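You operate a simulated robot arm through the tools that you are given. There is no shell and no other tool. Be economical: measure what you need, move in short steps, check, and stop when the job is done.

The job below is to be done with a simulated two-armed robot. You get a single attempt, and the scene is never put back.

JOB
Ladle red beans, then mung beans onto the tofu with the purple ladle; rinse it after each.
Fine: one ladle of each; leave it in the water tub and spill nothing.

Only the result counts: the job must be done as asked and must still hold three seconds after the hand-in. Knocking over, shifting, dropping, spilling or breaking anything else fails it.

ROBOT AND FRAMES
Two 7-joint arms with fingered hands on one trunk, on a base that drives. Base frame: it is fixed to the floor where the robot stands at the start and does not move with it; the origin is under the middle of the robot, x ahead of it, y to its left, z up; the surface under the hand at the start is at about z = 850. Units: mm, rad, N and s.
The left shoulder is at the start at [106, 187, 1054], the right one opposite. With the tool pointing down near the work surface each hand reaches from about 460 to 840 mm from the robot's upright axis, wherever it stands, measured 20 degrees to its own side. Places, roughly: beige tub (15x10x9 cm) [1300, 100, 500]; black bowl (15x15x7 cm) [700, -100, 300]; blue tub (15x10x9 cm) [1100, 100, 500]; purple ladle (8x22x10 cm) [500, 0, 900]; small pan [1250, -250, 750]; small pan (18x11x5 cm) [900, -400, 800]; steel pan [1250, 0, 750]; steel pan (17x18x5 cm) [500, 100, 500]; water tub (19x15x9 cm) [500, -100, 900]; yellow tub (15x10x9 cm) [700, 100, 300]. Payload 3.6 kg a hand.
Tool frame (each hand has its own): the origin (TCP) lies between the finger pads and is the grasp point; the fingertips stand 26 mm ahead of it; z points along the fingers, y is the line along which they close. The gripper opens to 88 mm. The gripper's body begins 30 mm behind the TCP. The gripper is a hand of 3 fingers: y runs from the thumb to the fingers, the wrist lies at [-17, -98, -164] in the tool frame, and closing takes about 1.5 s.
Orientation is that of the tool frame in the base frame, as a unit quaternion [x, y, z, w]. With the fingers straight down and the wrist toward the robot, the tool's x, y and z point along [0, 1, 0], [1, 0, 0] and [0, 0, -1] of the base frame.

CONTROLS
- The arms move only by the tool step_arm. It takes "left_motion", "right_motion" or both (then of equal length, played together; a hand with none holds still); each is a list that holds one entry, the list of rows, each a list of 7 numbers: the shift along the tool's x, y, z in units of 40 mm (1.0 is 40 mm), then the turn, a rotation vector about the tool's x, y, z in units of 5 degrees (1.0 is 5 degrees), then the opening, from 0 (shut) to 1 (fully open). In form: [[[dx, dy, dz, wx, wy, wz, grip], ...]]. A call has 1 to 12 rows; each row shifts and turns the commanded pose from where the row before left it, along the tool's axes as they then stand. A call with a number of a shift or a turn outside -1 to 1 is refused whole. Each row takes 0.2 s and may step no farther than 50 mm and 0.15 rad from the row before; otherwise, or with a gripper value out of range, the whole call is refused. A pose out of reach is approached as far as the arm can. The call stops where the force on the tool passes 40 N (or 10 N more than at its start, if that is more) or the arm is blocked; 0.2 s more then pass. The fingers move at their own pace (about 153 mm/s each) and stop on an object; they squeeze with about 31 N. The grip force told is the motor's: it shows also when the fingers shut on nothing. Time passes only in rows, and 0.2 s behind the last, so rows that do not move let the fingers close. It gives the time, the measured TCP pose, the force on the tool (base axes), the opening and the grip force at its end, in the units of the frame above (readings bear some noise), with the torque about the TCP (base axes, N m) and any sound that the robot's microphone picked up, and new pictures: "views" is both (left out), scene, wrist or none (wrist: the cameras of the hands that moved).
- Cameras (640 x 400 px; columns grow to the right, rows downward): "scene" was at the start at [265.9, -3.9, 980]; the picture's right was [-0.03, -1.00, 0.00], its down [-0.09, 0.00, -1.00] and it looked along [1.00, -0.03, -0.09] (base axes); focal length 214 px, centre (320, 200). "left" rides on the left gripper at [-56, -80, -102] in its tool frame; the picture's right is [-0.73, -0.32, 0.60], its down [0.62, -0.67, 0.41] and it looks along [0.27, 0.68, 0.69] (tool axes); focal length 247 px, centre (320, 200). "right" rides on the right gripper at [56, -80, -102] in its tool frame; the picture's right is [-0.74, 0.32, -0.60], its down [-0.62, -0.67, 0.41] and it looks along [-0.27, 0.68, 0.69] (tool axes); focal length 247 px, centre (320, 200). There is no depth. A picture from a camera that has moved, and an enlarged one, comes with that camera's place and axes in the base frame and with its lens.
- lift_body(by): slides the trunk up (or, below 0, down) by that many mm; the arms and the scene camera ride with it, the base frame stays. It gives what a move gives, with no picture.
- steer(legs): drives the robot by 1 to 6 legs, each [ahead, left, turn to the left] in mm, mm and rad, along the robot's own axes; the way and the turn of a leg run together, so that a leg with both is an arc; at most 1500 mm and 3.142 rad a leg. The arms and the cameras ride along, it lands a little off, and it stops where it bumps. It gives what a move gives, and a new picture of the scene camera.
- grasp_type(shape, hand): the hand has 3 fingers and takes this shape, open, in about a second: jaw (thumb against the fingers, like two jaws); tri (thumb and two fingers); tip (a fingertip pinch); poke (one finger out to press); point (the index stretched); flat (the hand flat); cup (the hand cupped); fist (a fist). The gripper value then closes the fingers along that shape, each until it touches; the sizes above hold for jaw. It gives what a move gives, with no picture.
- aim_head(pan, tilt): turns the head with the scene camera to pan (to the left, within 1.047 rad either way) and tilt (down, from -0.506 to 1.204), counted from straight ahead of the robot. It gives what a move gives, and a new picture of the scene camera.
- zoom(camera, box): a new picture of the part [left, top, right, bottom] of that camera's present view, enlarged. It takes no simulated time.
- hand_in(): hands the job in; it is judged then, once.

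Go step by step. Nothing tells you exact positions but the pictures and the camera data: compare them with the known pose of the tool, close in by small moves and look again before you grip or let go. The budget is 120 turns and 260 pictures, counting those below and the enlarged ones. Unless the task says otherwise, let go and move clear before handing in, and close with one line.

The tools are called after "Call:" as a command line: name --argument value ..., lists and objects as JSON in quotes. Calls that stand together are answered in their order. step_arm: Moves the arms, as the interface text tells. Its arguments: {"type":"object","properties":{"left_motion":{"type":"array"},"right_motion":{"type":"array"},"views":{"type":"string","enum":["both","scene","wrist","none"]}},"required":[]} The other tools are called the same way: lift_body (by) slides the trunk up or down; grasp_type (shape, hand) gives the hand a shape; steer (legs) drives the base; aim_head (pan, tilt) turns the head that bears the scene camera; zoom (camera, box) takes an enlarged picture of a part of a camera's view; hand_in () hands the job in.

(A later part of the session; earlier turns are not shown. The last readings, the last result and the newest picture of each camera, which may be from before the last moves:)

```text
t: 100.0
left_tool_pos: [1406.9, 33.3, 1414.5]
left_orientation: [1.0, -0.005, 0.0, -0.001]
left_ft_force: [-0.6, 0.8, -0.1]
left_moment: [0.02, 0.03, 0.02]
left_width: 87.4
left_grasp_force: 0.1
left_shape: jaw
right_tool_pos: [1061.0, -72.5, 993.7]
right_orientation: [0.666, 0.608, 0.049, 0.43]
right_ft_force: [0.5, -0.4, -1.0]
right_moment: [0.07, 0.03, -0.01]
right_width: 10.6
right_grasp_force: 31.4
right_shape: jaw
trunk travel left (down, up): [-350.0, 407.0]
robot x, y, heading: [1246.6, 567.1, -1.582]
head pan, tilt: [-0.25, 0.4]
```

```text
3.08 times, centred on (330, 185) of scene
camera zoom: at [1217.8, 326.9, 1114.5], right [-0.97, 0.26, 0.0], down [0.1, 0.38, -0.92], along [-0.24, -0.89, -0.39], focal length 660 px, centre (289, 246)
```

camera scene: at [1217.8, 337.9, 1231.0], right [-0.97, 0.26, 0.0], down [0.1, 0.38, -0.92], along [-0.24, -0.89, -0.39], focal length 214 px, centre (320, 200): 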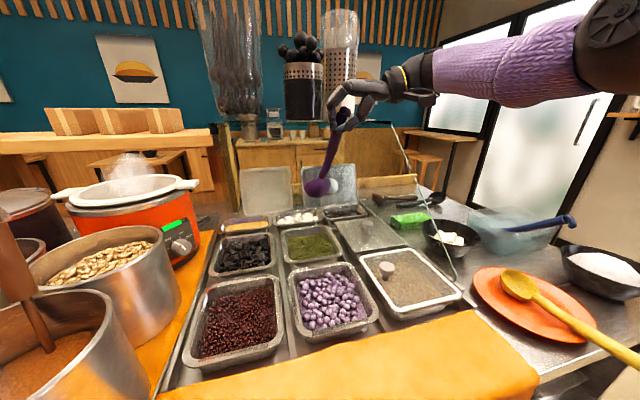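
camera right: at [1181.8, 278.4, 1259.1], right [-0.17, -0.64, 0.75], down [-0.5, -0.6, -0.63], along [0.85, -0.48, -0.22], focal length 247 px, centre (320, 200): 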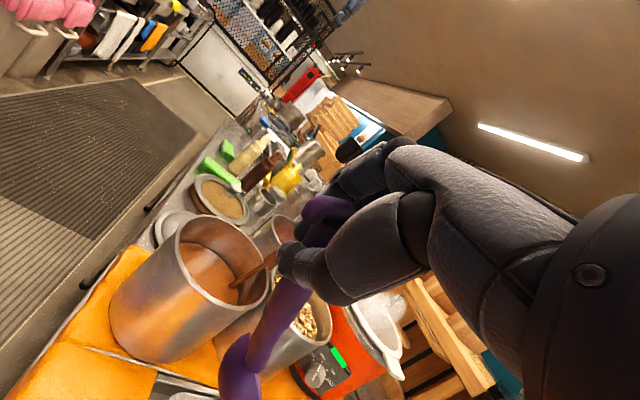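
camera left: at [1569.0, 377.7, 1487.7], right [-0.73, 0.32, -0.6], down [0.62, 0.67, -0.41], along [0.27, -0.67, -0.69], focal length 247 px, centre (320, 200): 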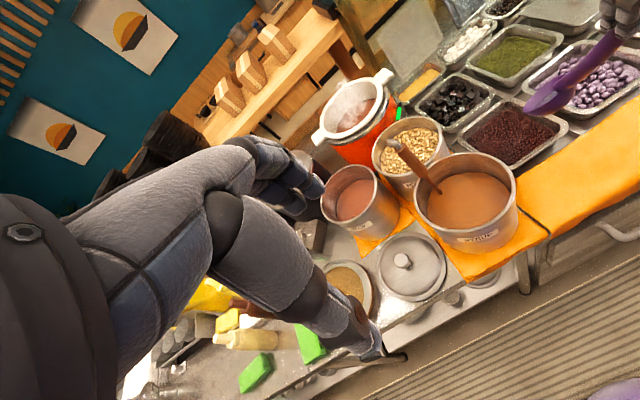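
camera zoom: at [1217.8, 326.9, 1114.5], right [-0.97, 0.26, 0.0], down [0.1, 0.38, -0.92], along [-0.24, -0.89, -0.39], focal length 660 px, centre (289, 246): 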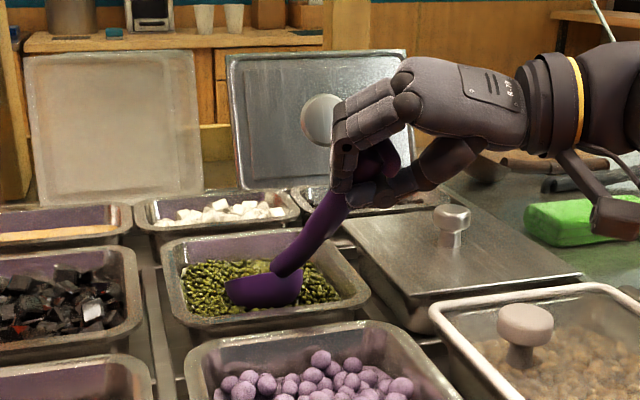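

Filled. I'll continue pitching up while lifting out.

Call:
step_arm --right_motion '[[[0.218, -0.112, -0.081, -0.523, -0.76, -0.387, 0], [0.218, -0.112, -0.081, -0.523, -0.76, -0.387, 0], [0.088, 0.045, -0.2125, -0.523, -0.76, -0.387, 0], [0.088, 0.045, -0.2125, -0.523, -0.76, -0.387, 0]]]' --views "none"

Call:
zoom --camera "left" --box '[440, 80, 620, 200]'

Call:
zoom --camera "scene" --box '[240, 120, 420, 250]'

```text
t: 101.0
left_tool_pos: [1406.3, 33.3, 1415.1]
left_orientation: [1.0, -0.005, 0.001, 0.0]
left_ft_force: [-0.5, 0.8, 0.3]
left_moment: [-0.02, 0.04, -0.01]
left_width: 87.6
left_grasp_force: 0.1
left_shape: jaw
right_tool_pos: [1048.6, -39.4, 990.9]
right_orientation: [0.582, 0.582, -0.013, 0.568]
right_ft_force: [-0.4, 0.2, -1.1]
right_moment: [0.1, 0.03, -0.02]
right_width: 10.8
right_grasp_force: 30.8
right_shape: jaw
trunk travel left (down, up): [-350.0, 407.0]
robot x, y, heading: [1245.3, 566.1, -1.586]
head pan, tilt: [-0.25, 0.4]
```

```text
3.33 times, centred on (530, 140) of left
camera zoom: at [1351.3, 113.3, 1517.8], right [-0.73, 0.33, -0.6], down [0.63, 0.66, -0.41], along [0.26, -0.68, -0.69], focal length 823 px, centre (-380, 400)
```

zoom: 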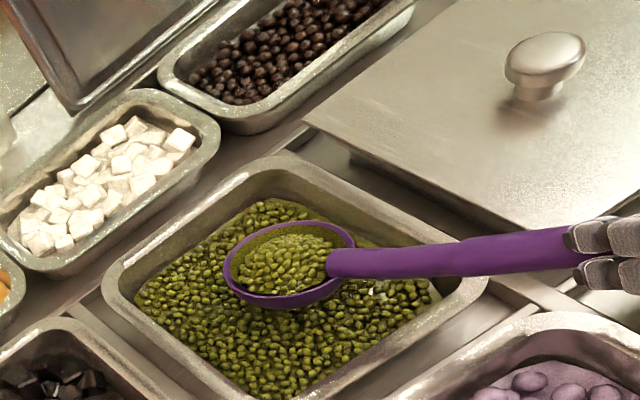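

```text
3.08 times, centred on (330, 185) of scene
camera zoom: at [1217.8, 327.0, 1114.5], right [-0.97, 0.26, 0.0], down [0.1, 0.38, -0.92], along [-0.24, -0.89, -0.39], focal length 660 px, centre (289, 246)
```

zoom: 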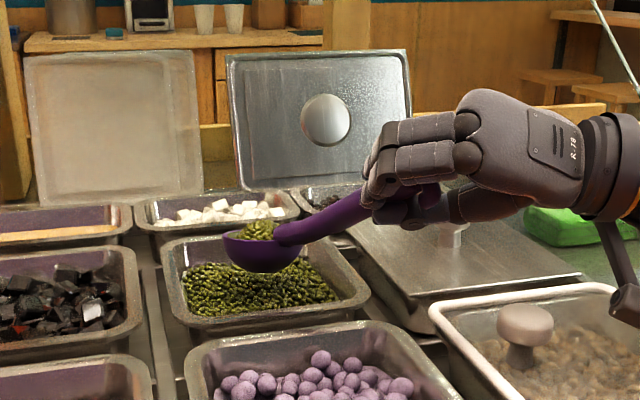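

The mung beans are in and level. I'll lift, back off, and drive to the tofu.

Call:
lift_body --by 140

Call:
steer --legs '[[-250, 0, 0.015], [0, -372, 0]]'

Call:
zoom --camera "left" --box '[420, 0, 640, 165]'

Call:
zoom --camera "scene" --box '[240, 60, 460, 220]'

```text
t: 102.7
left_tool_pos: [1407.2, 33.5, 1553.5]
left_orientation: [1.0, -0.004, 0.0, -0.001]
left_ft_force: [0.4, -0.8, -0.5]
left_moment: [0.02, 0.01, 0.0]
left_width: 87.5
left_grasp_force: 0.0
left_shape: jaw
right_tool_pos: [1049.3, -40.8, 1129.1]
right_orientation: [0.582, 0.583, -0.012, 0.567]
right_ft_force: [0.6, 0.7, -1.7]
right_moment: [0.09, 0.01, 0.0]
right_width: 10.7
right_grasp_force: 30.9
right_shape: jaw
trunk travel left (down, up): [-490.0, 267.0]
robot x, y, heading: [1245.2, 568.4, -1.581]
head pan, tilt: [-0.25, 0.4]
```

```text
t: 106.5
left_tool_pos: [1044.0, 281.4, 1555.2]
left_orientation: [1.0, 0.003, 0.0, -0.001]
left_ft_force: [-0.3, -0.3, 0.5]
left_moment: [0.02, 0.0, 0.0]
left_width: 87.6
left_grasp_force: 0.1
left_shape: jaw
right_tool_pos: [688.2, 201.6, 1130.8]
right_orientation: [0.578, 0.586, -0.008, 0.567]
right_ft_force: [-1.2, -1.1, -1.4]
right_moment: [0.13, 0.04, 0.02]
right_width: 10.6
right_grasp_force: 30.7
right_shape: jaw
trunk travel left (down, up): [-490.0, 267.0]
robot x, y, heading: [879.1, 813.9, -1.566]
head pan, tilt: [-0.25, 0.4]
camera scene: at [850.8, 586.5, 1262.4], right [-0.97, 0.24, 0.0], down [0.09, 0.38, -0.92], along [-0.22, -0.89, -0.39], focal length 214 px, centre (320, 200)
```

scene: 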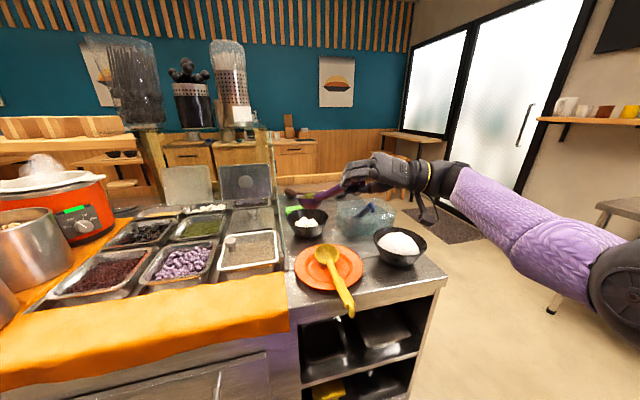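

```text
2.42 times, centred on (530, 82) of left
camera zoom: at [987.4, 360.7, 1657.9], right [-0.74, 0.31, -0.6], down [0.62, 0.67, -0.41], along [0.27, -0.67, -0.69], focal length 599 px, centre (-189, 485)
```

zoom: 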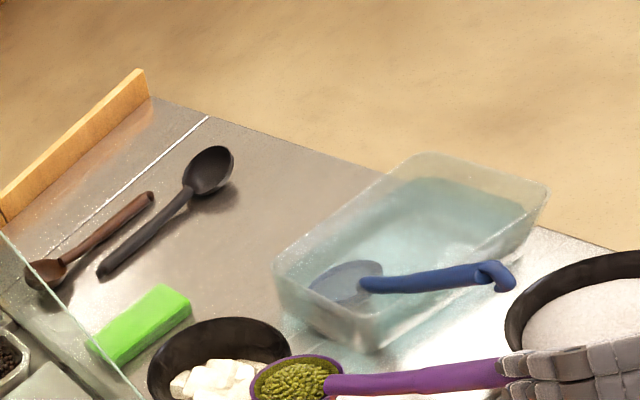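

```text
2.50 times, centred on (350, 140) of scene
camera zoom: at [850.8, 586.5, 1262.4], right [-0.97, 0.24, 0.0], down [0.09, 0.38, -0.92], along [-0.22, -0.89, -0.39], focal length 536 px, centre (245, 350)
```

zoom: 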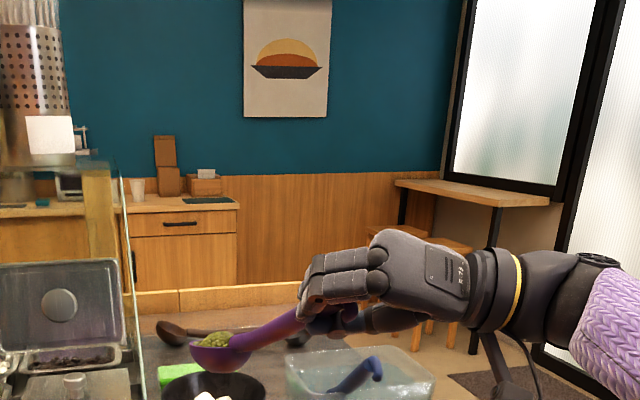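

Call:
steer --legs '[[126, 0, 0]]'

Call:
lift_body --by -88

Call:
zoom --camera "left" --box '[420, 40, 640, 205]'

Call:
zoom --camera "scene" --box '[240, 100, 460, 260]'

```text
t: 107.8
left_tool_pos: [1045.3, 154.6, 1555.3]
left_orientation: [1.0, 0.003, 0.0, -0.001]
left_ft_force: [0.5, -0.1, 0.9]
left_moment: [0.02, 0.01, 0.0]
left_width: 87.8
left_grasp_force: 0.0
left_shape: jaw
right_tool_pos: [690.0, 76.1, 1129.6]
right_orientation: [0.579, 0.586, -0.007, 0.567]
right_ft_force: [0.2, -0.7, -0.7]
right_moment: [0.11, 0.06, 0.01]
right_width: 10.8
right_grasp_force: 31.4
right_shape: jaw
trunk travel left (down, up): [-490.0, 267.0]
robot x, y, heading: [877.3, 691.0, -1.563]
head pan, tilt: [-0.25, 0.4]
camera scene: at [852.3, 460.0, 1262.3], right [-0.97, 0.24, 0.0], down [0.09, 0.38, -0.92], along [-0.22, -0.89, -0.39], focal length 214 px, centre (320, 200)
```

scene: 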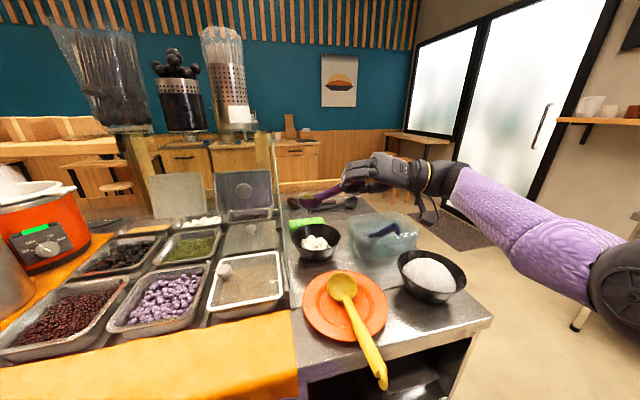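

```text
t: 109.0
left_tool_pos: [1045.0, 156.7, 1468.7]
left_orientation: [1.0, 0.003, 0.0, 0.0]
left_ft_force: [0.2, 0.3, 0.2]
left_moment: [0.02, -0.01, -0.03]
left_width: 87.8
left_grasp_force: 0.0
left_shape: jaw
right_tool_pos: [689.9, 76.7, 1044.0]
right_orientation: [0.578, 0.586, -0.009, 0.568]
right_ft_force: [-0.8, 0.0, -1.7]
right_moment: [0.09, 0.04, 0.0]
right_width: 10.9
right_grasp_force: 31.3
right_shape: jaw
trunk travel left (down, up): [-402.0, 355.0]
robot x, y, heading: [876.7, 690.1, -1.563]
head pan, tilt: [-0.25, 0.4]
```

```text
2.42 times, centred on (530, 122) of left
camera zoom: at [988.8, 236.2, 1570.3], right [-0.74, 0.31, -0.6], down [0.62, 0.67, -0.41], along [0.27, -0.67, -0.69], focal length 599 px, centre (-189, 388)
```

zoom: 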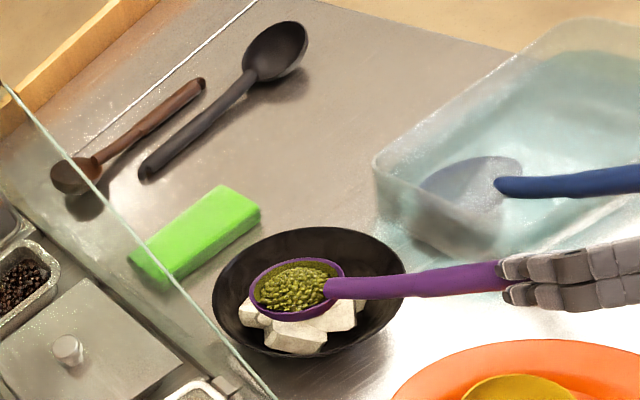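

```text
2.50 times, centred on (350, 180) of scene
camera zoom: at [852.2, 453.9, 1170.3], right [-0.97, 0.24, 0.0], down [0.09, 0.38, -0.92], along [-0.22, -0.89, -0.39], focal length 536 px, centre (245, 250)
```

zoom: 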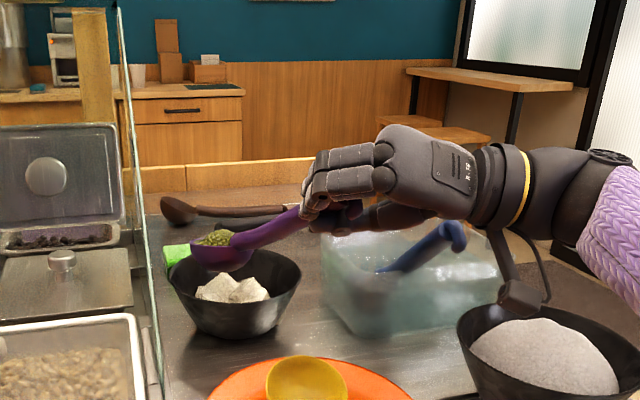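

The ladle sits at about x=750, slightly past the bowl centre, so I'll shift it back 28 mm, raise 12 mm, and start the pour.

Call:
step_arm --right_motion '[[[0, -0.03, -0.1, 0, 0, 0, 0], [-0.21, -0.13, -0.24, 0, 0, 0, 0], [-0.21, -0.13, -0.24, 0, 0, 0, 0], [0, 0, 0, 0, 0, 0, 0]]]' --views "none"

Call:
zoom --camera "left" --box '[460, 100, 600, 205]'

Call:
zoom --camera "scene" --box '[240, 100, 460, 260]'

```text
t: 110.0
left_tool_pos: [1045.5, 155.9, 1465.7]
left_orientation: [1.0, 0.002, 0.0, -0.001]
left_ft_force: [0.0, -0.6, -0.4]
left_moment: [0.03, 0.0, 0.01]
left_width: 87.2
left_grasp_force: 0.1
left_shape: jaw
right_tool_pos: [659.9, 75.9, 1054.2]
right_orientation: [0.578, 0.587, -0.008, 0.567]
right_ft_force: [0.0, -0.9, -1.0]
right_moment: [0.09, 0.06, 0.02]
right_width: 11.0
right_grasp_force: 30.9
right_shape: jaw
trunk travel left (down, up): [-402.0, 355.0]
robot x, y, heading: [875.7, 691.2, -1.563]
head pan, tilt: [-0.25, 0.4]
```

```text
3.81 times, centred on (530, 152) of left
camera zoom: at [989.2, 235.0, 1569.8], right [-0.74, 0.31, -0.6], down [0.62, 0.67, -0.41], along [0.27, -0.67, -0.69], focal length 941 px, centre (-480, 381)
```

zoom: 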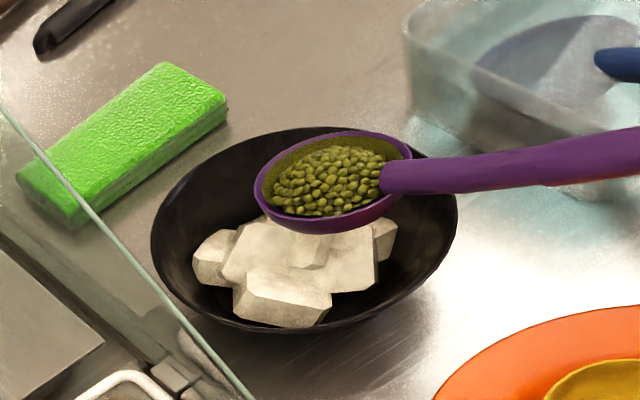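

```text
2.50 times, centred on (350, 180) of scene
camera zoom: at [852.3, 453.3, 1170.0], right [-0.97, 0.24, 0.0], down [0.09, 0.38, -0.92], along [-0.22, -0.89, -0.39], focal length 536 px, centre (245, 250)
```

zoom: 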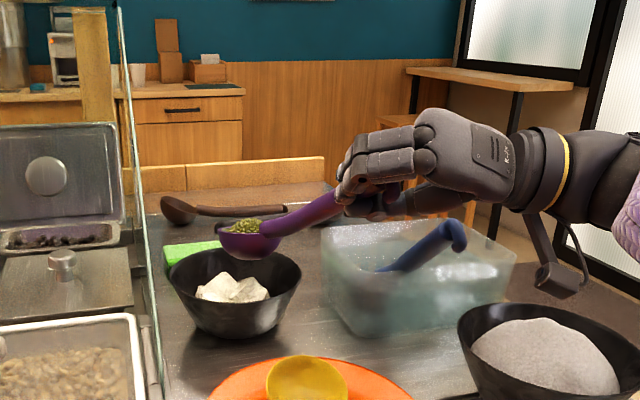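

Call:
step_arm --right_motion '[[[0, 0, 0, 0.329, 0.326, -0.887, 0], [0, 0, 0, 0.329, 0.326, -0.887, 0], [0, 0, 0, 0.329, 0.326, -0.887, 0], [0, 0, 0, 0.329, 0.326, -0.887, 0], [0, 0, 0, 0.329, 0.326, -0.887, 0], [0, 0, 0, 0.329, 0.326, -0.887, 0], [0, 0, 0, 0.329, 0.326, -0.887, 0], [0, 0, 0, 0.329, 0.326, -0.887, 0], [0, 0, 0, 0.329, 0.326, -0.887, 0], [0, 0, 0, 0.329, 0.326, -0.887, 0]]]' --views "none"

Call:
zoom --camera "left" --box '[460, 100, 600, 205]'

Call:
zoom --camera "scene" --box '[260, 140, 400, 240]'

```text
t: 112.2
left_tool_pos: [1045.6, 155.9, 1466.0]
left_orientation: [1.0, 0.004, 0.0, 0.0]
left_ft_force: [-0.4, 0.9, 0.7]
left_moment: [0.02, 0.0, -0.02]
left_width: 87.8
left_grasp_force: 0.0
left_shape: jaw
right_tool_pos: [660.3, 77.5, 1055.4]
right_orientation: [0.383, 0.825, -0.223, 0.35]
right_ft_force: [0.5, 0.9, -1.7]
right_moment: [0.1, 0.02, 0.0]
right_width: 11.0
right_grasp_force: 31.2
right_shape: jaw
trunk travel left (down, up): [-402.0, 355.0]
robot x, y, heading: [876.5, 688.1, -1.566]
head pan, tilt: [-0.25, 0.4]
```

```text
3.81 times, centred on (530, 152) of left
camera zoom: at [989.0, 235.2, 1569.9], right [-0.74, 0.31, -0.6], down [0.62, 0.67, -0.41], along [0.27, -0.67, -0.69], focal length 941 px, centre (-480, 381)
```

zoom: 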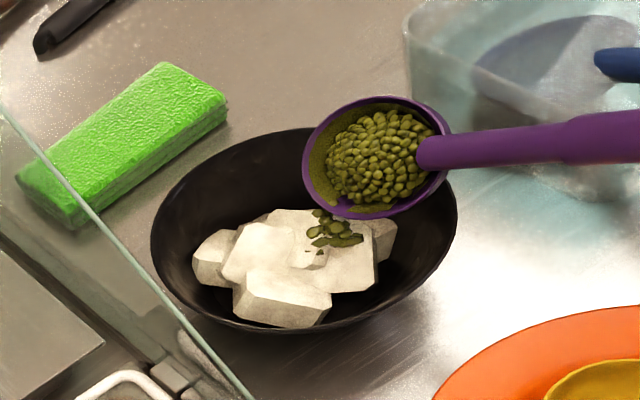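

```text
4.00 times, centred on (330, 190) of scene
camera zoom: at [852.2, 453.4, 1170.0], right [-0.97, 0.24, 0.0], down [0.09, 0.38, -0.92], along [-0.22, -0.89, -0.39], focal length 858 px, centre (280, 240)
```

zoom: 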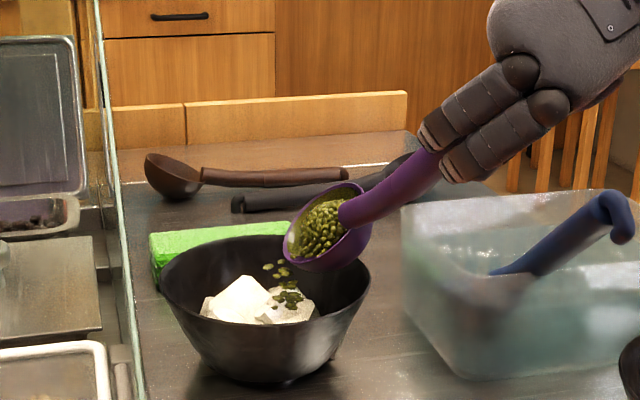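

Call:
step_arm --right_motion '[[[-0.1, 0.22, 0.12, 0, 0, 0, 0], [0, 0, 0, 0.329, 0.326, -0.887, 0], [0, 0, 0, 0.329, 0.326, -0.887, 0], [0, 0, 0, 0.329, 0.326, -0.887, 0], [0, 0, 0, 0.329, 0.326, -0.887, 0], [0, 0, 0, 0.329, 0.326, -0.887, 0]]]' --views "none"

Call:
zoom --camera "left" --box '[460, 100, 600, 205]'

Call:
zoom --camera "scene" --box '[260, 140, 400, 240]'

Call:
step_arm --right_motion '[[[0, 0, 0, 0.329, 0.326, -0.887, 0], [0, 0, 0, 0.329, 0.326, -0.887, 0], [0, 0, 0, 0.329, 0.326, -0.887, 0], [0, 0, 0, 0.329, 0.326, -0.887, 0], [0, 0, 0, 0.329, 0.326, -0.887, 0], [0, 0, 0, 0.329, 0.326, -0.887, 0], [0, 0, 0, 0, 0, 0, 0], [0, 0, 0, 0, 0, 0, 0], [0, 0, 0, 0, 0, 0, 0]]]' --views "none"

Call:
zoom --camera "left" --box '[460, 100, 600, 205]'

Call:
zoom --camera "scene" --box '[260, 140, 400, 240]'

```text
t: 113.6
left_tool_pos: [1045.3, 157.4, 1467.9]
left_orientation: [1.0, 0.002, 0.001, -0.001]
left_ft_force: [-0.5, 0.2, -0.2]
left_moment: [-0.01, 0.0, 0.02]
left_width: 87.9
left_grasp_force: 0.1
left_shape: jaw
right_tool_pos: [670.4, 75.8, 1053.4]
right_orientation: [0.256, 0.889, -0.317, 0.212]
right_ft_force: [0.5, 0.1, -0.9]
right_moment: [0.06, -0.01, 0.03]
right_width: 10.8
right_grasp_force: 31.4
right_shape: jaw
trunk travel left (down, up): [-402.0, 355.0]
robot x, y, heading: [877.2, 686.1, -1.57]
head pan, tilt: [-0.25, 0.4]
```

```text
3.81 times, centred on (530, 152) of left
camera zoom: at [989.1, 235.2, 1569.8], right [-0.74, 0.31, -0.6], down [0.62, 0.67, -0.41], along [0.27, -0.67, -0.69], focal length 941 px, centre (-480, 381)
```

zoom: 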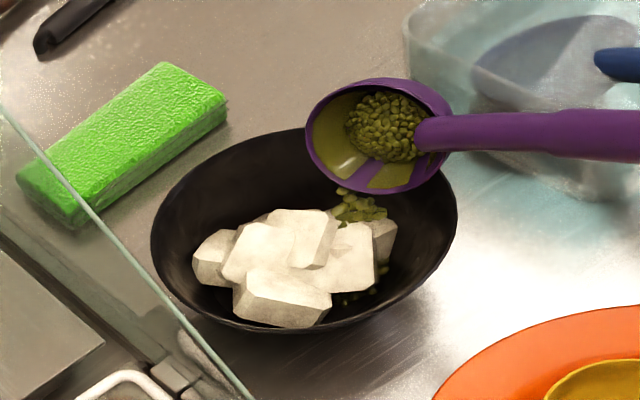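

```text
4.00 times, centred on (330, 190) of scene
camera zoom: at [852.3, 453.4, 1170.0], right [-0.97, 0.24, 0.0], down [0.09, 0.38, -0.92], along [-0.22, -0.89, -0.39], focal length 858 px, centre (280, 240)
```

zoom: 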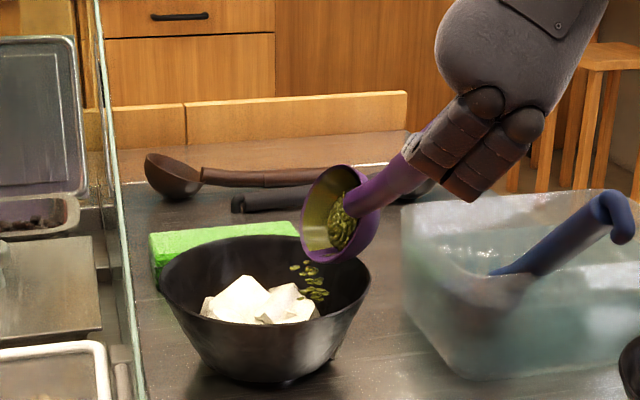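

```text
t: 115.6
left_tool_pos: [1045.6, 155.8, 1467.4]
left_orientation: [1.0, 0.003, 0.0, 0.0]
left_ft_force: [0.8, 0.0, 0.6]
left_moment: [-0.01, 0.01, -0.03]
left_width: 87.7
left_grasp_force: 0.0
left_shape: jaw
right_tool_pos: [669.6, 76.9, 1055.2]
right_orientation: [0.088, 0.908, -0.409, 0.036]
right_ft_force: [-0.7, -0.3, -0.2]
right_moment: [0.1, -0.01, -0.01]
right_width: 10.6
right_grasp_force: 31.1
right_shape: jaw
trunk travel left (down, up): [-402.0, 355.0]
robot x, y, heading: [880.1, 690.6, -1.567]
head pan, tilt: [-0.25, 0.4]
```

```text
3.81 times, centred on (530, 152) of left
camera zoom: at [988.9, 235.1, 1569.8], right [-0.74, 0.31, -0.6], down [0.62, 0.67, -0.41], along [0.27, -0.67, -0.69], focal length 941 px, centre (-480, 381)
```

zoom: 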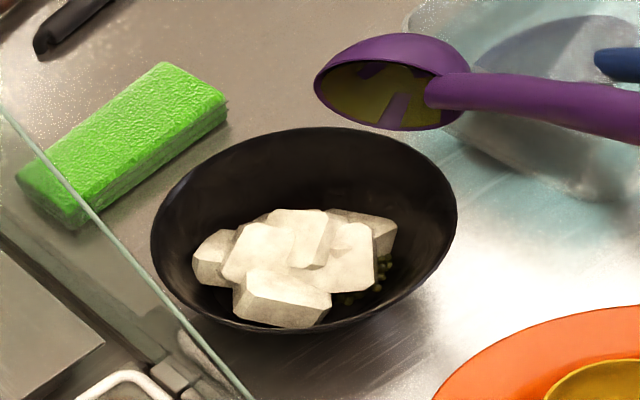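

```text
4.00 times, centred on (330, 190) of scene
camera zoom: at [852.2, 453.4, 1170.0], right [-0.97, 0.24, 0.0], down [0.09, 0.38, -0.92], along [-0.22, -0.89, -0.39], focal length 858 px, centre (280, 240)
```

zoom: 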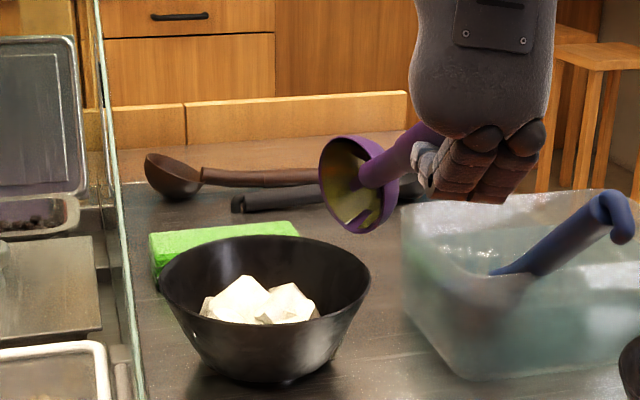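

Empty again, with no spill visible. I'll roll back upright, raise, pitch to the dipping pose and go to the tub.

Call:
step_arm --right_motion '[[[0, 0, 0, -0.329, -0.326, 0.887, 0], [0, 0, 0, -0.329, -0.326, 0.887, 0], [0, 0, 0, -0.329, -0.326, 0.887, 0], [0, 0, 0, -0.329, -0.326, 0.887, 0], [0, 0, 0, -0.329, -0.326, 0.887, 0], [0, 0, 0, -0.329, -0.326, 0.887, 0], [0, 0, 0, -0.329, -0.326, 0.887, 0], [0, 0, 0, -0.329, -0.326, 0.887, 0], [0, 0, 0, -0.329, -0.326, 0.887, 0], [0, 0, 0, -0.329, -0.326, 0.887, 0]]]' --views "none"

Call:
lift_body --by 170

Call:
step_arm --right_motion '[[[0, 0, 0, -0.329, -0.326, 0.887, 0], [0, 0, 0, -0.329, -0.326, 0.887, 0], [0, 0, 0, -0.329, -0.326, 0.887, 0], [0, 0, 0, -0.329, -0.326, 0.887, 0], [0, 0, 0, -0.329, -0.326, 0.887, 0], [0, 0, 0, -0.329, -0.326, 0.887, 0], [0, 0, 0, -0.329, -0.326, 0.887, 0], [0, 0, 0, -0.329, -0.326, 0.887, 0], [0, 0, 0, -0.329, -0.326, 0.887, 0], [0, 0, 0, -0.329, -0.326, 0.887, 0], [0, 0, 0, -0.329, -0.326, 0.887, 0], [0, 0, 0, 0, 0, 0, 0]]]' --views "none"

Call:
step_arm --right_motion '[[[0, 0, 0, 0.523, 0.76, 0.387, 0], [0, 0, 0, 0.523, 0.76, 0.387, 0], [0, 0, 0, 0.523, 0.76, 0.387, 0], [0, 0, 0, 0.523, 0.76, 0.387, 0], [0, 0, 0, 0.523, 0.76, 0.387, 0], [0, 0, 0, 0.523, 0.76, 0.387, 0], [0, 0, 0, 0.523, 0.76, 0.387, 0]]]' --views "scene"

Call:
zoom --camera "left" --box '[420, 0, 640, 200]'

```text
t: 117.8
left_tool_pos: [1044.6, 156.4, 1466.0]
left_orientation: [1.0, 0.003, 0.0, -0.001]
left_ft_force: [-0.2, 0.4, -0.5]
left_moment: [-0.02, 0.01, 0.0]
left_width: 87.8
left_grasp_force: 0.0
left_shape: jaw
right_tool_pos: [671.9, 76.0, 1054.1]
right_orientation: [0.36, 0.841, -0.242, 0.324]
right_ft_force: [0.0, 0.3, -0.5]
right_moment: [0.07, -0.01, 0.02]
right_width: 10.2
right_grasp_force: 31.3
right_shape: jaw
trunk travel left (down, up): [-402.0, 355.0]
robot x, y, heading: [874.1, 690.3, -1.572]
head pan, tilt: [-0.25, 0.4]
```

```text
t: 119.7
left_tool_pos: [1045.8, 156.4, 1635.9]
left_orientation: [1.0, 0.003, 0.0, 0.0]
left_ft_force: [0.3, -0.4, -0.2]
left_moment: [0.01, -0.01, 0.0]
left_width: 87.5
left_grasp_force: 0.1
left_shape: jaw
right_tool_pos: [671.7, 76.2, 1224.7]
right_orientation: [0.36, 0.841, -0.242, 0.323]
right_ft_force: [-0.5, 0.2, -1.1]
right_moment: [0.06, 0.01, -0.02]
right_width: 10.0
right_grasp_force: 30.6
right_shape: jaw
trunk travel left (down, up): [-572.0, 185.0]
robot x, y, heading: [876.6, 685.2, -1.565]
head pan, tilt: [-0.25, 0.4]
```

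```text
t: 122.3
left_tool_pos: [1044.2, 156.2, 1637.8]
left_orientation: [1.0, 0.003, 0.0, -0.001]
left_ft_force: [-0.8, 0.1, 0.9]
left_moment: [0.01, 0.02, 0.0]
left_width: 87.6
left_grasp_force: 0.0
left_shape: jaw
right_tool_pos: [670.6, 77.3, 1223.6]
right_orientation: [0.579, 0.586, -0.008, 0.567]
right_ft_force: [0.0, 0.2, -0.9]
right_moment: [0.03, 0.02, -0.02]
right_width: 9.8
right_grasp_force: 30.9
right_shape: jaw
trunk travel left (down, up): [-572.0, 185.0]
robot x, y, heading: [875.7, 688.2, -1.569]
head pan, tilt: [-0.25, 0.4]
```

```text
t: 123.9
left_tool_pos: [1045.3, 156.4, 1637.0]
left_orientation: [1.0, 0.003, 0.0, -0.001]
left_ft_force: [0.5, -0.5, 0.3]
left_moment: [0.03, -0.02, 0.04]
left_width: 87.8
left_grasp_force: 0.0
left_shape: jaw
right_tool_pos: [671.7, 77.4, 1223.2]
right_orientation: [0.712, 0.62, 0.098, 0.315]
right_ft_force: [0.4, 0.2, 0.0]
right_moment: [0.06, 0.06, 0.02]
right_width: 9.9
right_grasp_force: 31.1
right_shape: jaw
trunk travel left (down, up): [-572.0, 185.0]
robot x, y, heading: [876.2, 687.2, -1.567]
head pan, tilt: [-0.25, 0.4]
camera scene: at [852.2, 464.5, 1346.8], right [-0.97, 0.24, 0.0], down [0.09, 0.38, -0.92], along [-0.22, -0.89, -0.39], focal length 214 px, centre (320, 200)
```

scene: 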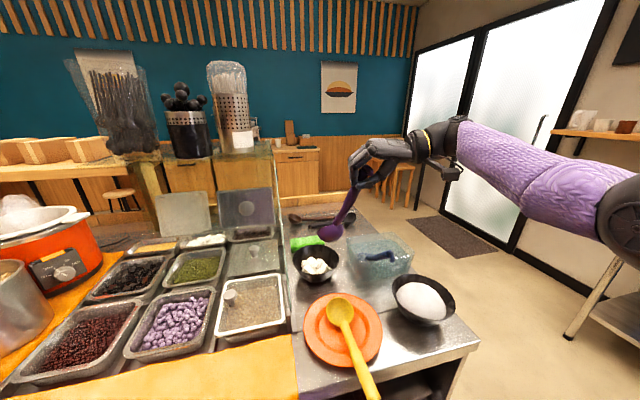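

```text
2.00 times, centred on (530, 100) of left
camera zoom: at [989.1, 235.0, 1739.8], right [-0.74, 0.31, -0.6], down [0.62, 0.67, -0.41], along [0.27, -0.67, -0.69], focal length 494 px, centre (-100, 400)
```

zoom: 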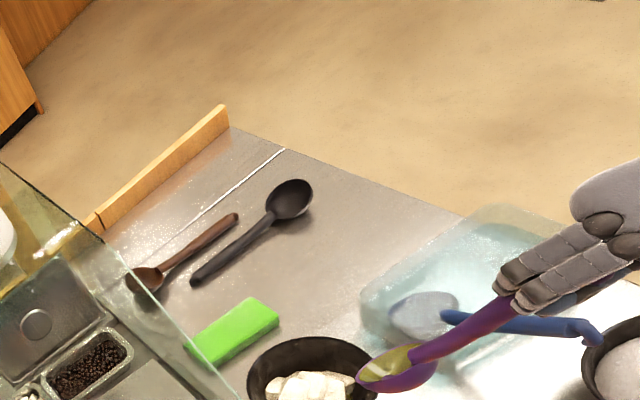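

Call:
steer --legs '[[88, -238, -0.004]]'

Call:
lift_body --by -100

Call:
zoom --camera "left" --box '[420, 40, 640, 240]'

Call:
zoom --camera "scene" --box '[220, 100, 440, 260]'

```text
t: 125.7
left_tool_pos: [802.3, 65.5, 1636.8]
left_orientation: [1.0, 0.0, 0.0, -0.001]
left_ft_force: [-0.6, 0.1, -0.6]
left_moment: [0.0, -0.04, -0.01]
left_width: 87.5
left_grasp_force: 0.1
left_shape: jaw
right_tool_pos: [427.5, -10.1, 1223.9]
right_orientation: [0.713, 0.617, 0.096, 0.317]
right_ft_force: [-0.3, 1.5, 0.0]
right_moment: [0.02, 0.04, 0.01]
right_width: 9.7
right_grasp_force: 31.0
right_shape: jaw
trunk travel left (down, up): [-572.0, 185.0]
robot x, y, heading: [637.1, 596.0, -1.579]
head pan, tilt: [-0.25, 0.4]
camera scene: at [611.1, 375.8, 1346.8], right [-0.97, 0.25, 0.0], down [0.1, 0.38, -0.92], along [-0.23, -0.89, -0.39], focal length 214 px, centre (320, 200)
```

scene: 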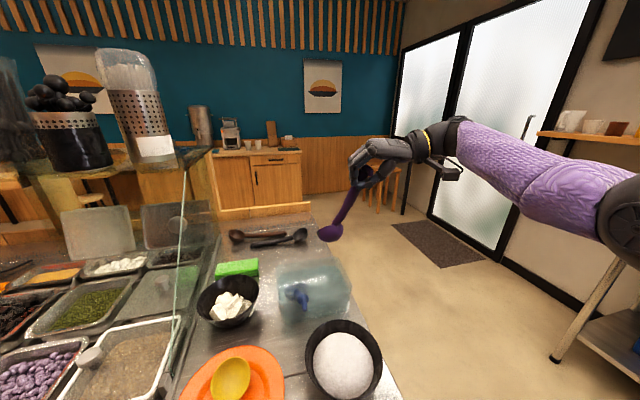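

```text
t: 127.1
left_tool_pos: [802.3, 66.8, 1538.1]
left_orientation: [1.0, -0.001, 0.001, 0.0]
left_ft_force: [0.3, 0.0, -0.9]
left_moment: [-0.01, -0.02, -0.02]
left_width: 87.8
left_grasp_force: 0.1
left_shape: jaw
right_tool_pos: [426.8, -10.0, 1125.3]
right_orientation: [0.713, 0.618, 0.097, 0.317]
right_ft_force: [0.0, 0.6, -0.6]
right_moment: [0.01, 0.04, 0.02]
right_width: 10.3
right_grasp_force: 30.8
right_shape: jaw
trunk travel left (down, up): [-472.0, 285.0]
robot x, y, heading: [637.1, 598.9, -1.578]
head pan, tilt: [-0.25, 0.4]
```

```text
2.00 times, centred on (530, 140) of left
camera zoom: at [746.5, 146.0, 1640.4], right [-0.73, 0.32, -0.6], down [0.62, 0.66, -0.41], along [0.27, -0.68, -0.69], focal length 494 px, centre (-100, 320)
```

zoom: 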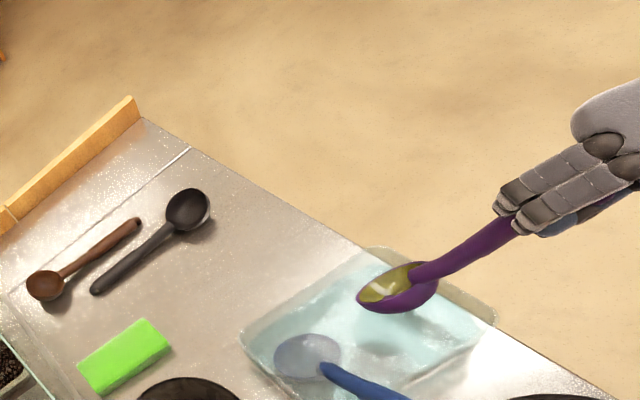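

```text
2.50 times, centred on (330, 180) of scene
camera zoom: at [611.4, 371.3, 1243.9], right [-0.97, 0.25, 0.0], down [0.1, 0.38, -0.92], along [-0.23, -0.89, -0.39], focal length 536 px, centre (295, 250)
```

zoom: 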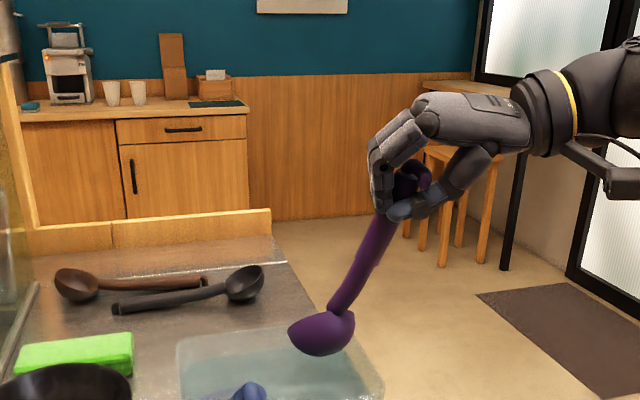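

Call:
step_arm --right_motion '[[[0.207, 0.24, 0.11, 0, 0, 0, 0], [0, 0, 0, 0, 0, 0, 0]]]' --views "none"

Call:
lift_body --by -45

Call:
zoom --camera "left" --box '[460, 120, 600, 225]'

Call:
zoom --camera "scene" --box '[240, 140, 400, 260]'

```text
t: 127.7
left_tool_pos: [802.1, 65.7, 1537.4]
left_orientation: [1.0, -0.001, 0.0, 0.0]
left_ft_force: [0.8, 0.7, -0.7]
left_moment: [-0.02, -0.02, -0.01]
left_width: 87.8
left_grasp_force: 0.0
left_shape: jaw
right_tool_pos: [437.8, -5.5, 1124.9]
right_orientation: [0.713, 0.617, 0.097, 0.317]
right_ft_force: [0.0, -0.3, -1.2]
right_moment: [0.02, 0.05, -0.01]
right_width: 9.9
right_grasp_force: 31.7
right_shape: jaw
trunk travel left (down, up): [-472.0, 285.0]
robot x, y, heading: [638.0, 601.5, -1.572]
head pan, tilt: [-0.25, 0.4]
```

```text
t: 128.5
left_tool_pos: [801.9, 67.1, 1492.7]
left_orientation: [1.0, 0.0, 0.001, 0.0]
left_ft_force: [-0.4, -0.1, 0.0]
left_moment: [0.0, -0.01, -0.03]
left_width: 87.6
left_grasp_force: 0.0
left_shape: jaw
right_tool_pos: [439.0, -3.5, 1079.6]
right_orientation: [0.713, 0.617, 0.097, 0.318]
right_ft_force: [-0.1, -0.3, -0.5]
right_moment: [0.03, 0.0, 0.03]
right_width: 9.8
right_grasp_force: 30.9
right_shape: jaw
trunk travel left (down, up): [-427.0, 330.0]
robot x, y, heading: [636.3, 602.7, -1.578]
head pan, tilt: [-0.25, 0.4]
```

```text
3.81 times, centred on (530, 172) of left
camera zoom: at [746.3, 146.2, 1595.4], right [-0.73, 0.32, -0.6], down [0.62, 0.66, -0.41], along [0.27, -0.68, -0.69], focal length 941 px, centre (-480, 305)
```

zoom: 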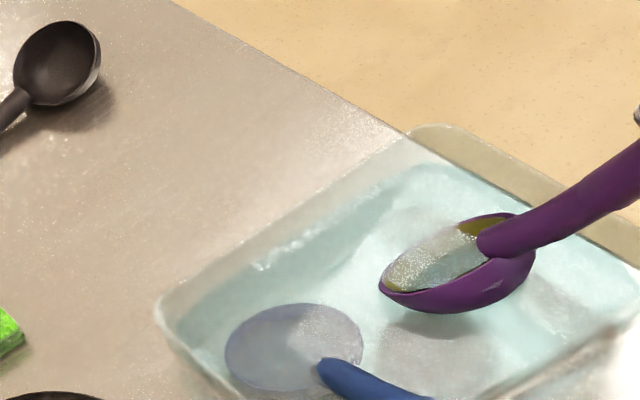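

```text
3.33 times, centred on (320, 200) of scene
camera zoom: at [611.2, 367.7, 1196.7], right [-0.97, 0.25, 0.0], down [0.1, 0.38, -0.92], along [-0.23, -0.89, -0.39], focal length 715 px, centre (320, 200)
```

zoom: 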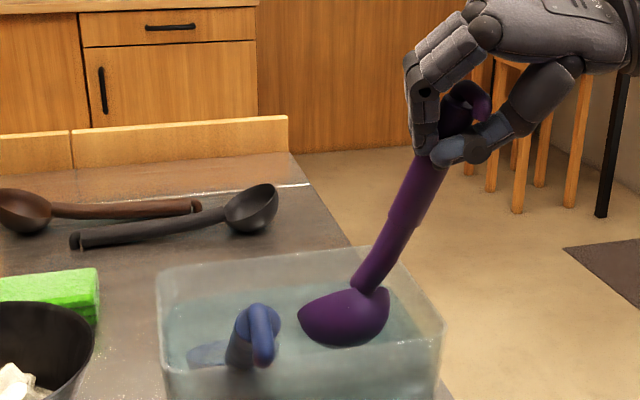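

Call:
lift_body --by -30

Call:
zoom --camera "left" --box '[460, 120, 600, 225]'

Call:
zoom --camera "scene" --box '[240, 140, 400, 260]'

```text
t: 129.3
left_tool_pos: [802.0, 66.2, 1462.4]
left_orientation: [1.0, -0.002, 0.0, 0.001]
left_ft_force: [-0.1, -0.1, 0.7]
left_moment: [-0.01, 0.01, 0.01]
left_width: 87.2
left_grasp_force: 0.2
left_shape: jaw
right_tool_pos: [438.6, -3.1, 1049.4]
right_orientation: [0.713, 0.618, 0.096, 0.317]
right_ft_force: [-0.6, -0.8, -0.6]
right_moment: [0.01, 0.01, -0.02]
right_width: 9.8
right_grasp_force: 30.6
right_shape: jaw
trunk travel left (down, up): [-397.0, 360.0]
robot x, y, heading: [637.8, 596.4, -1.575]
head pan, tilt: [-0.25, 0.4]
```

```text
3.81 times, centred on (530, 172) of left
camera zoom: at [746.3, 146.3, 1565.3], right [-0.73, 0.32, -0.6], down [0.62, 0.66, -0.41], along [0.27, -0.68, -0.69], focal length 941 px, centre (-480, 305)
```

zoom: 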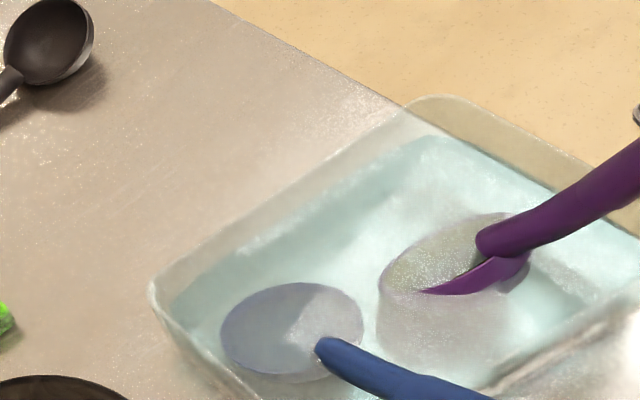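

```text
3.33 times, centred on (320, 200) of scene
camera zoom: at [611.3, 364.7, 1164.9], right [-0.97, 0.25, 0.0], down [0.1, 0.38, -0.92], along [-0.23, -0.89, -0.39], focal length 715 px, centre (320, 200)
```

zoom: 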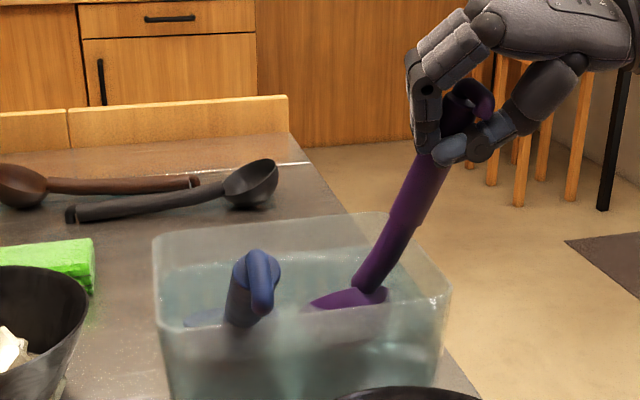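

Call:
step_arm --right_motion '[[[0.044, -0.1, 0.137, 0, 0, 0, 0], [0.044, -0.1, 0.137, 0, 0, 0, 0], [0.25, -0.01, -0.09, 0.33, 0.33, -0.88, 0], [-0.25, 0.01, 0.09, 0.33, 0.33, -0.88, 0], [-0.25, 0.01, 0.09, -0.33, -0.33, 0.88, 0], [0.25, -0.01, -0.09, -0.33, -0.33, 0.88, 0], [0.25, -0.01, -0.09, -0.33, -0.33, 0.88, 0], [-0.25, 0.01, 0.09, 0.33, 0.33, -0.88, 0], [-0.2, 0.01, 0.07, 0, 0, 0, 0], [0.2, -0.01, -0.07, 0, 0, 0, 0], [0, 0, 0, 0, 0, 0, 0]]]' --views "none"

Call:
zoom --camera "left" --box '[460, 120, 600, 225]'

Call:
lift_body --by 70

Call:
zoom --camera "left" --box '[460, 120, 600, 225]'

```text
t: 131.7
left_tool_pos: [802.1, 65.3, 1462.4]
left_orientation: [1.0, 0.0, 0.0, -0.001]
left_ft_force: [0.1, -0.2, 0.4]
left_moment: [-0.01, 0.0, -0.01]
left_width: 87.7
left_grasp_force: 0.1
left_shape: jaw
right_tool_pos: [440.9, -5.0, 1034.4]
right_orientation: [0.713, 0.618, 0.097, 0.317]
right_ft_force: [1.4, -0.7, 0.8]
right_moment: [-0.13, -0.11, -0.03]
right_width: 10.5
right_grasp_force: 31.1
right_shape: jaw
trunk travel left (down, up): [-397.0, 360.0]
robot x, y, heading: [638.3, 600.1, -1.578]
head pan, tilt: [-0.25, 0.4]
```

```text
3.81 times, centred on (530, 172) of left
camera zoom: at [746.5, 145.4, 1564.9], right [-0.73, 0.32, -0.6], down [0.62, 0.66, -0.41], along [0.27, -0.68, -0.69], focal length 941 px, centre (-480, 305)
```

zoom: 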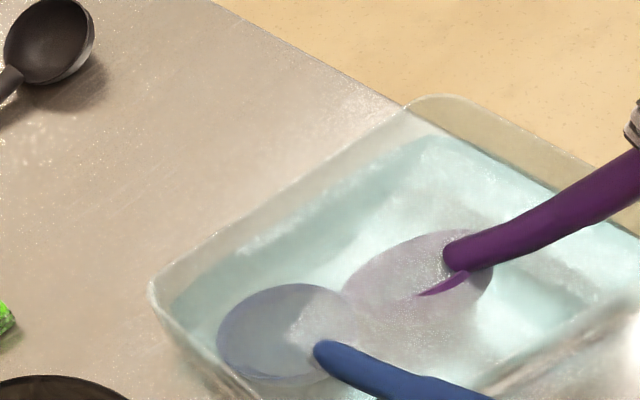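

```text
t: 132.8
left_tool_pos: [801.9, 64.2, 1531.4]
left_orientation: [1.0, -0.001, 0.0, -0.001]
left_ft_force: [0.1, 0.1, 0.2]
left_moment: [-0.04, -0.02, 0.0]
left_width: 87.9
left_grasp_force: 0.1
left_shape: jaw
right_tool_pos: [439.4, -4.7, 1105.4]
right_orientation: [0.713, 0.618, 0.097, 0.317]
right_ft_force: [0.1, -0.4, -1.4]
right_moment: [0.04, 0.05, -0.02]
right_width: 10.6
right_grasp_force: 31.4
right_shape: jaw
trunk travel left (down, up): [-467.0, 290.0]
robot x, y, heading: [638.3, 596.3, -1.577]
head pan, tilt: [-0.25, 0.4]
```

```text
3.81 times, centred on (530, 172) of left
camera zoom: at [746.5, 144.4, 1634.4], right [-0.73, 0.32, -0.6], down [0.62, 0.66, -0.41], along [0.27, -0.67, -0.69], focal length 941 px, centre (-480, 305)
```

zoom: 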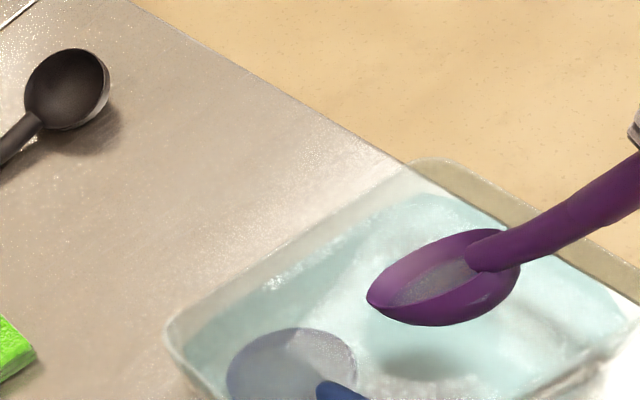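

Clean again. Before leaving it I'll raise a little and yaw the handle straight towards the aisle, so it will rest on the tub rim as it did at the start.

Call:
lift_body --by 55

Call:
step_arm --right_motion '[[[0.086, 0.125, 0.064, 0.253, -0.572, 0.78, 0], [0.086, 0.125, 0.064, 0.253, -0.572, 0.78, 0], [0.086, 0.125, 0.064, 0.253, -0.572, 0.78, 0], [0.086, 0.125, 0.064, 0.253, -0.572, 0.78, 0], [0.086, 0.125, 0.064, 0.253, -0.572, 0.78, 0], [0, 0, 0, 0, 0, 0, 0]]]' --views "none"

Call:
zoom --camera "left" --box '[420, 40, 640, 240]'

Call:
zoom --camera "scene" --box '[220, 100, 440, 260]'

```text
t: 133.7
left_tool_pos: [801.8, 65.7, 1586.7]
left_orientation: [1.0, -0.001, -0.001, -0.001]
left_ft_force: [-0.2, -0.6, 0.5]
left_moment: [-0.02, -0.01, 0.0]
left_width: 87.8
left_grasp_force: 0.1
left_shape: jaw
right_tool_pos: [441.7, -3.7, 1159.8]
right_orientation: [0.714, 0.617, 0.097, 0.317]
right_ft_force: [-0.7, -0.3, -1.4]
right_moment: [-0.01, 0.03, 0.01]
right_width: 10.8
right_grasp_force: 31.2
right_shape: jaw
trunk travel left (down, up): [-522.0, 235.0]
robot x, y, heading: [638.1, 601.2, -1.576]
head pan, tilt: [-0.25, 0.4]
```

```text
t: 135.1
left_tool_pos: [803.0, 65.8, 1586.5]
left_orientation: [1.0, 0.0, 0.0, -0.001]
left_ft_force: [-0.1, -0.3, -0.9]
left_moment: [0.0, 0.0, 0.01]
left_width: 87.7
left_grasp_force: 0.1
left_shape: jaw
right_tool_pos: [472.9, 0.4, 1159.0]
right_orientation: [0.831, 0.448, 0.025, 0.331]
right_ft_force: [0.4, 0.0, -0.8]
right_moment: [0.08, 0.02, 0.01]
right_width: 10.7
right_grasp_force: 30.7
right_shape: jaw
trunk travel left (down, up): [-522.0, 235.0]
robot x, y, heading: [635.7, 594.6, -1.576]
head pan, tilt: [-0.25, 0.4]
```

```text
2.00 times, centred on (530, 140) of left
camera zoom: at [746.2, 145.1, 1689.9], right [-0.73, 0.32, -0.6], down [0.62, 0.66, -0.41], along [0.27, -0.68, -0.69], focal length 494 px, centre (-100, 320)
```

zoom: 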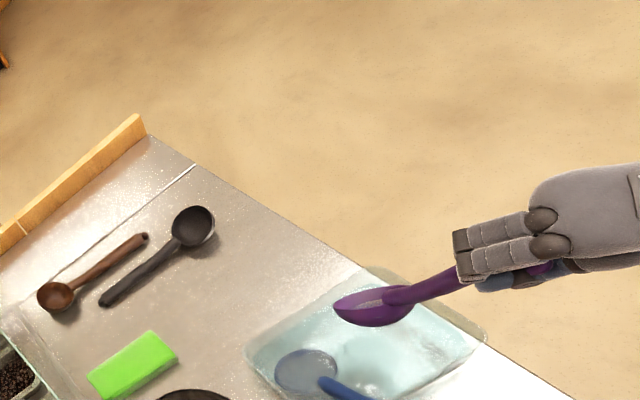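

```text
2.50 times, centred on (330, 180) of scene
camera zoom: at [611.2, 373.9, 1295.5], right [-0.97, 0.25, 0.0], down [0.1, 0.38, -0.92], along [-0.23, -0.89, -0.39], focal length 536 px, centre (295, 250)
```

zoom: 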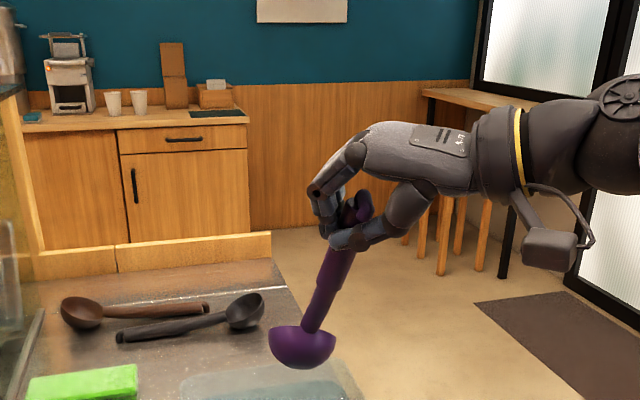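

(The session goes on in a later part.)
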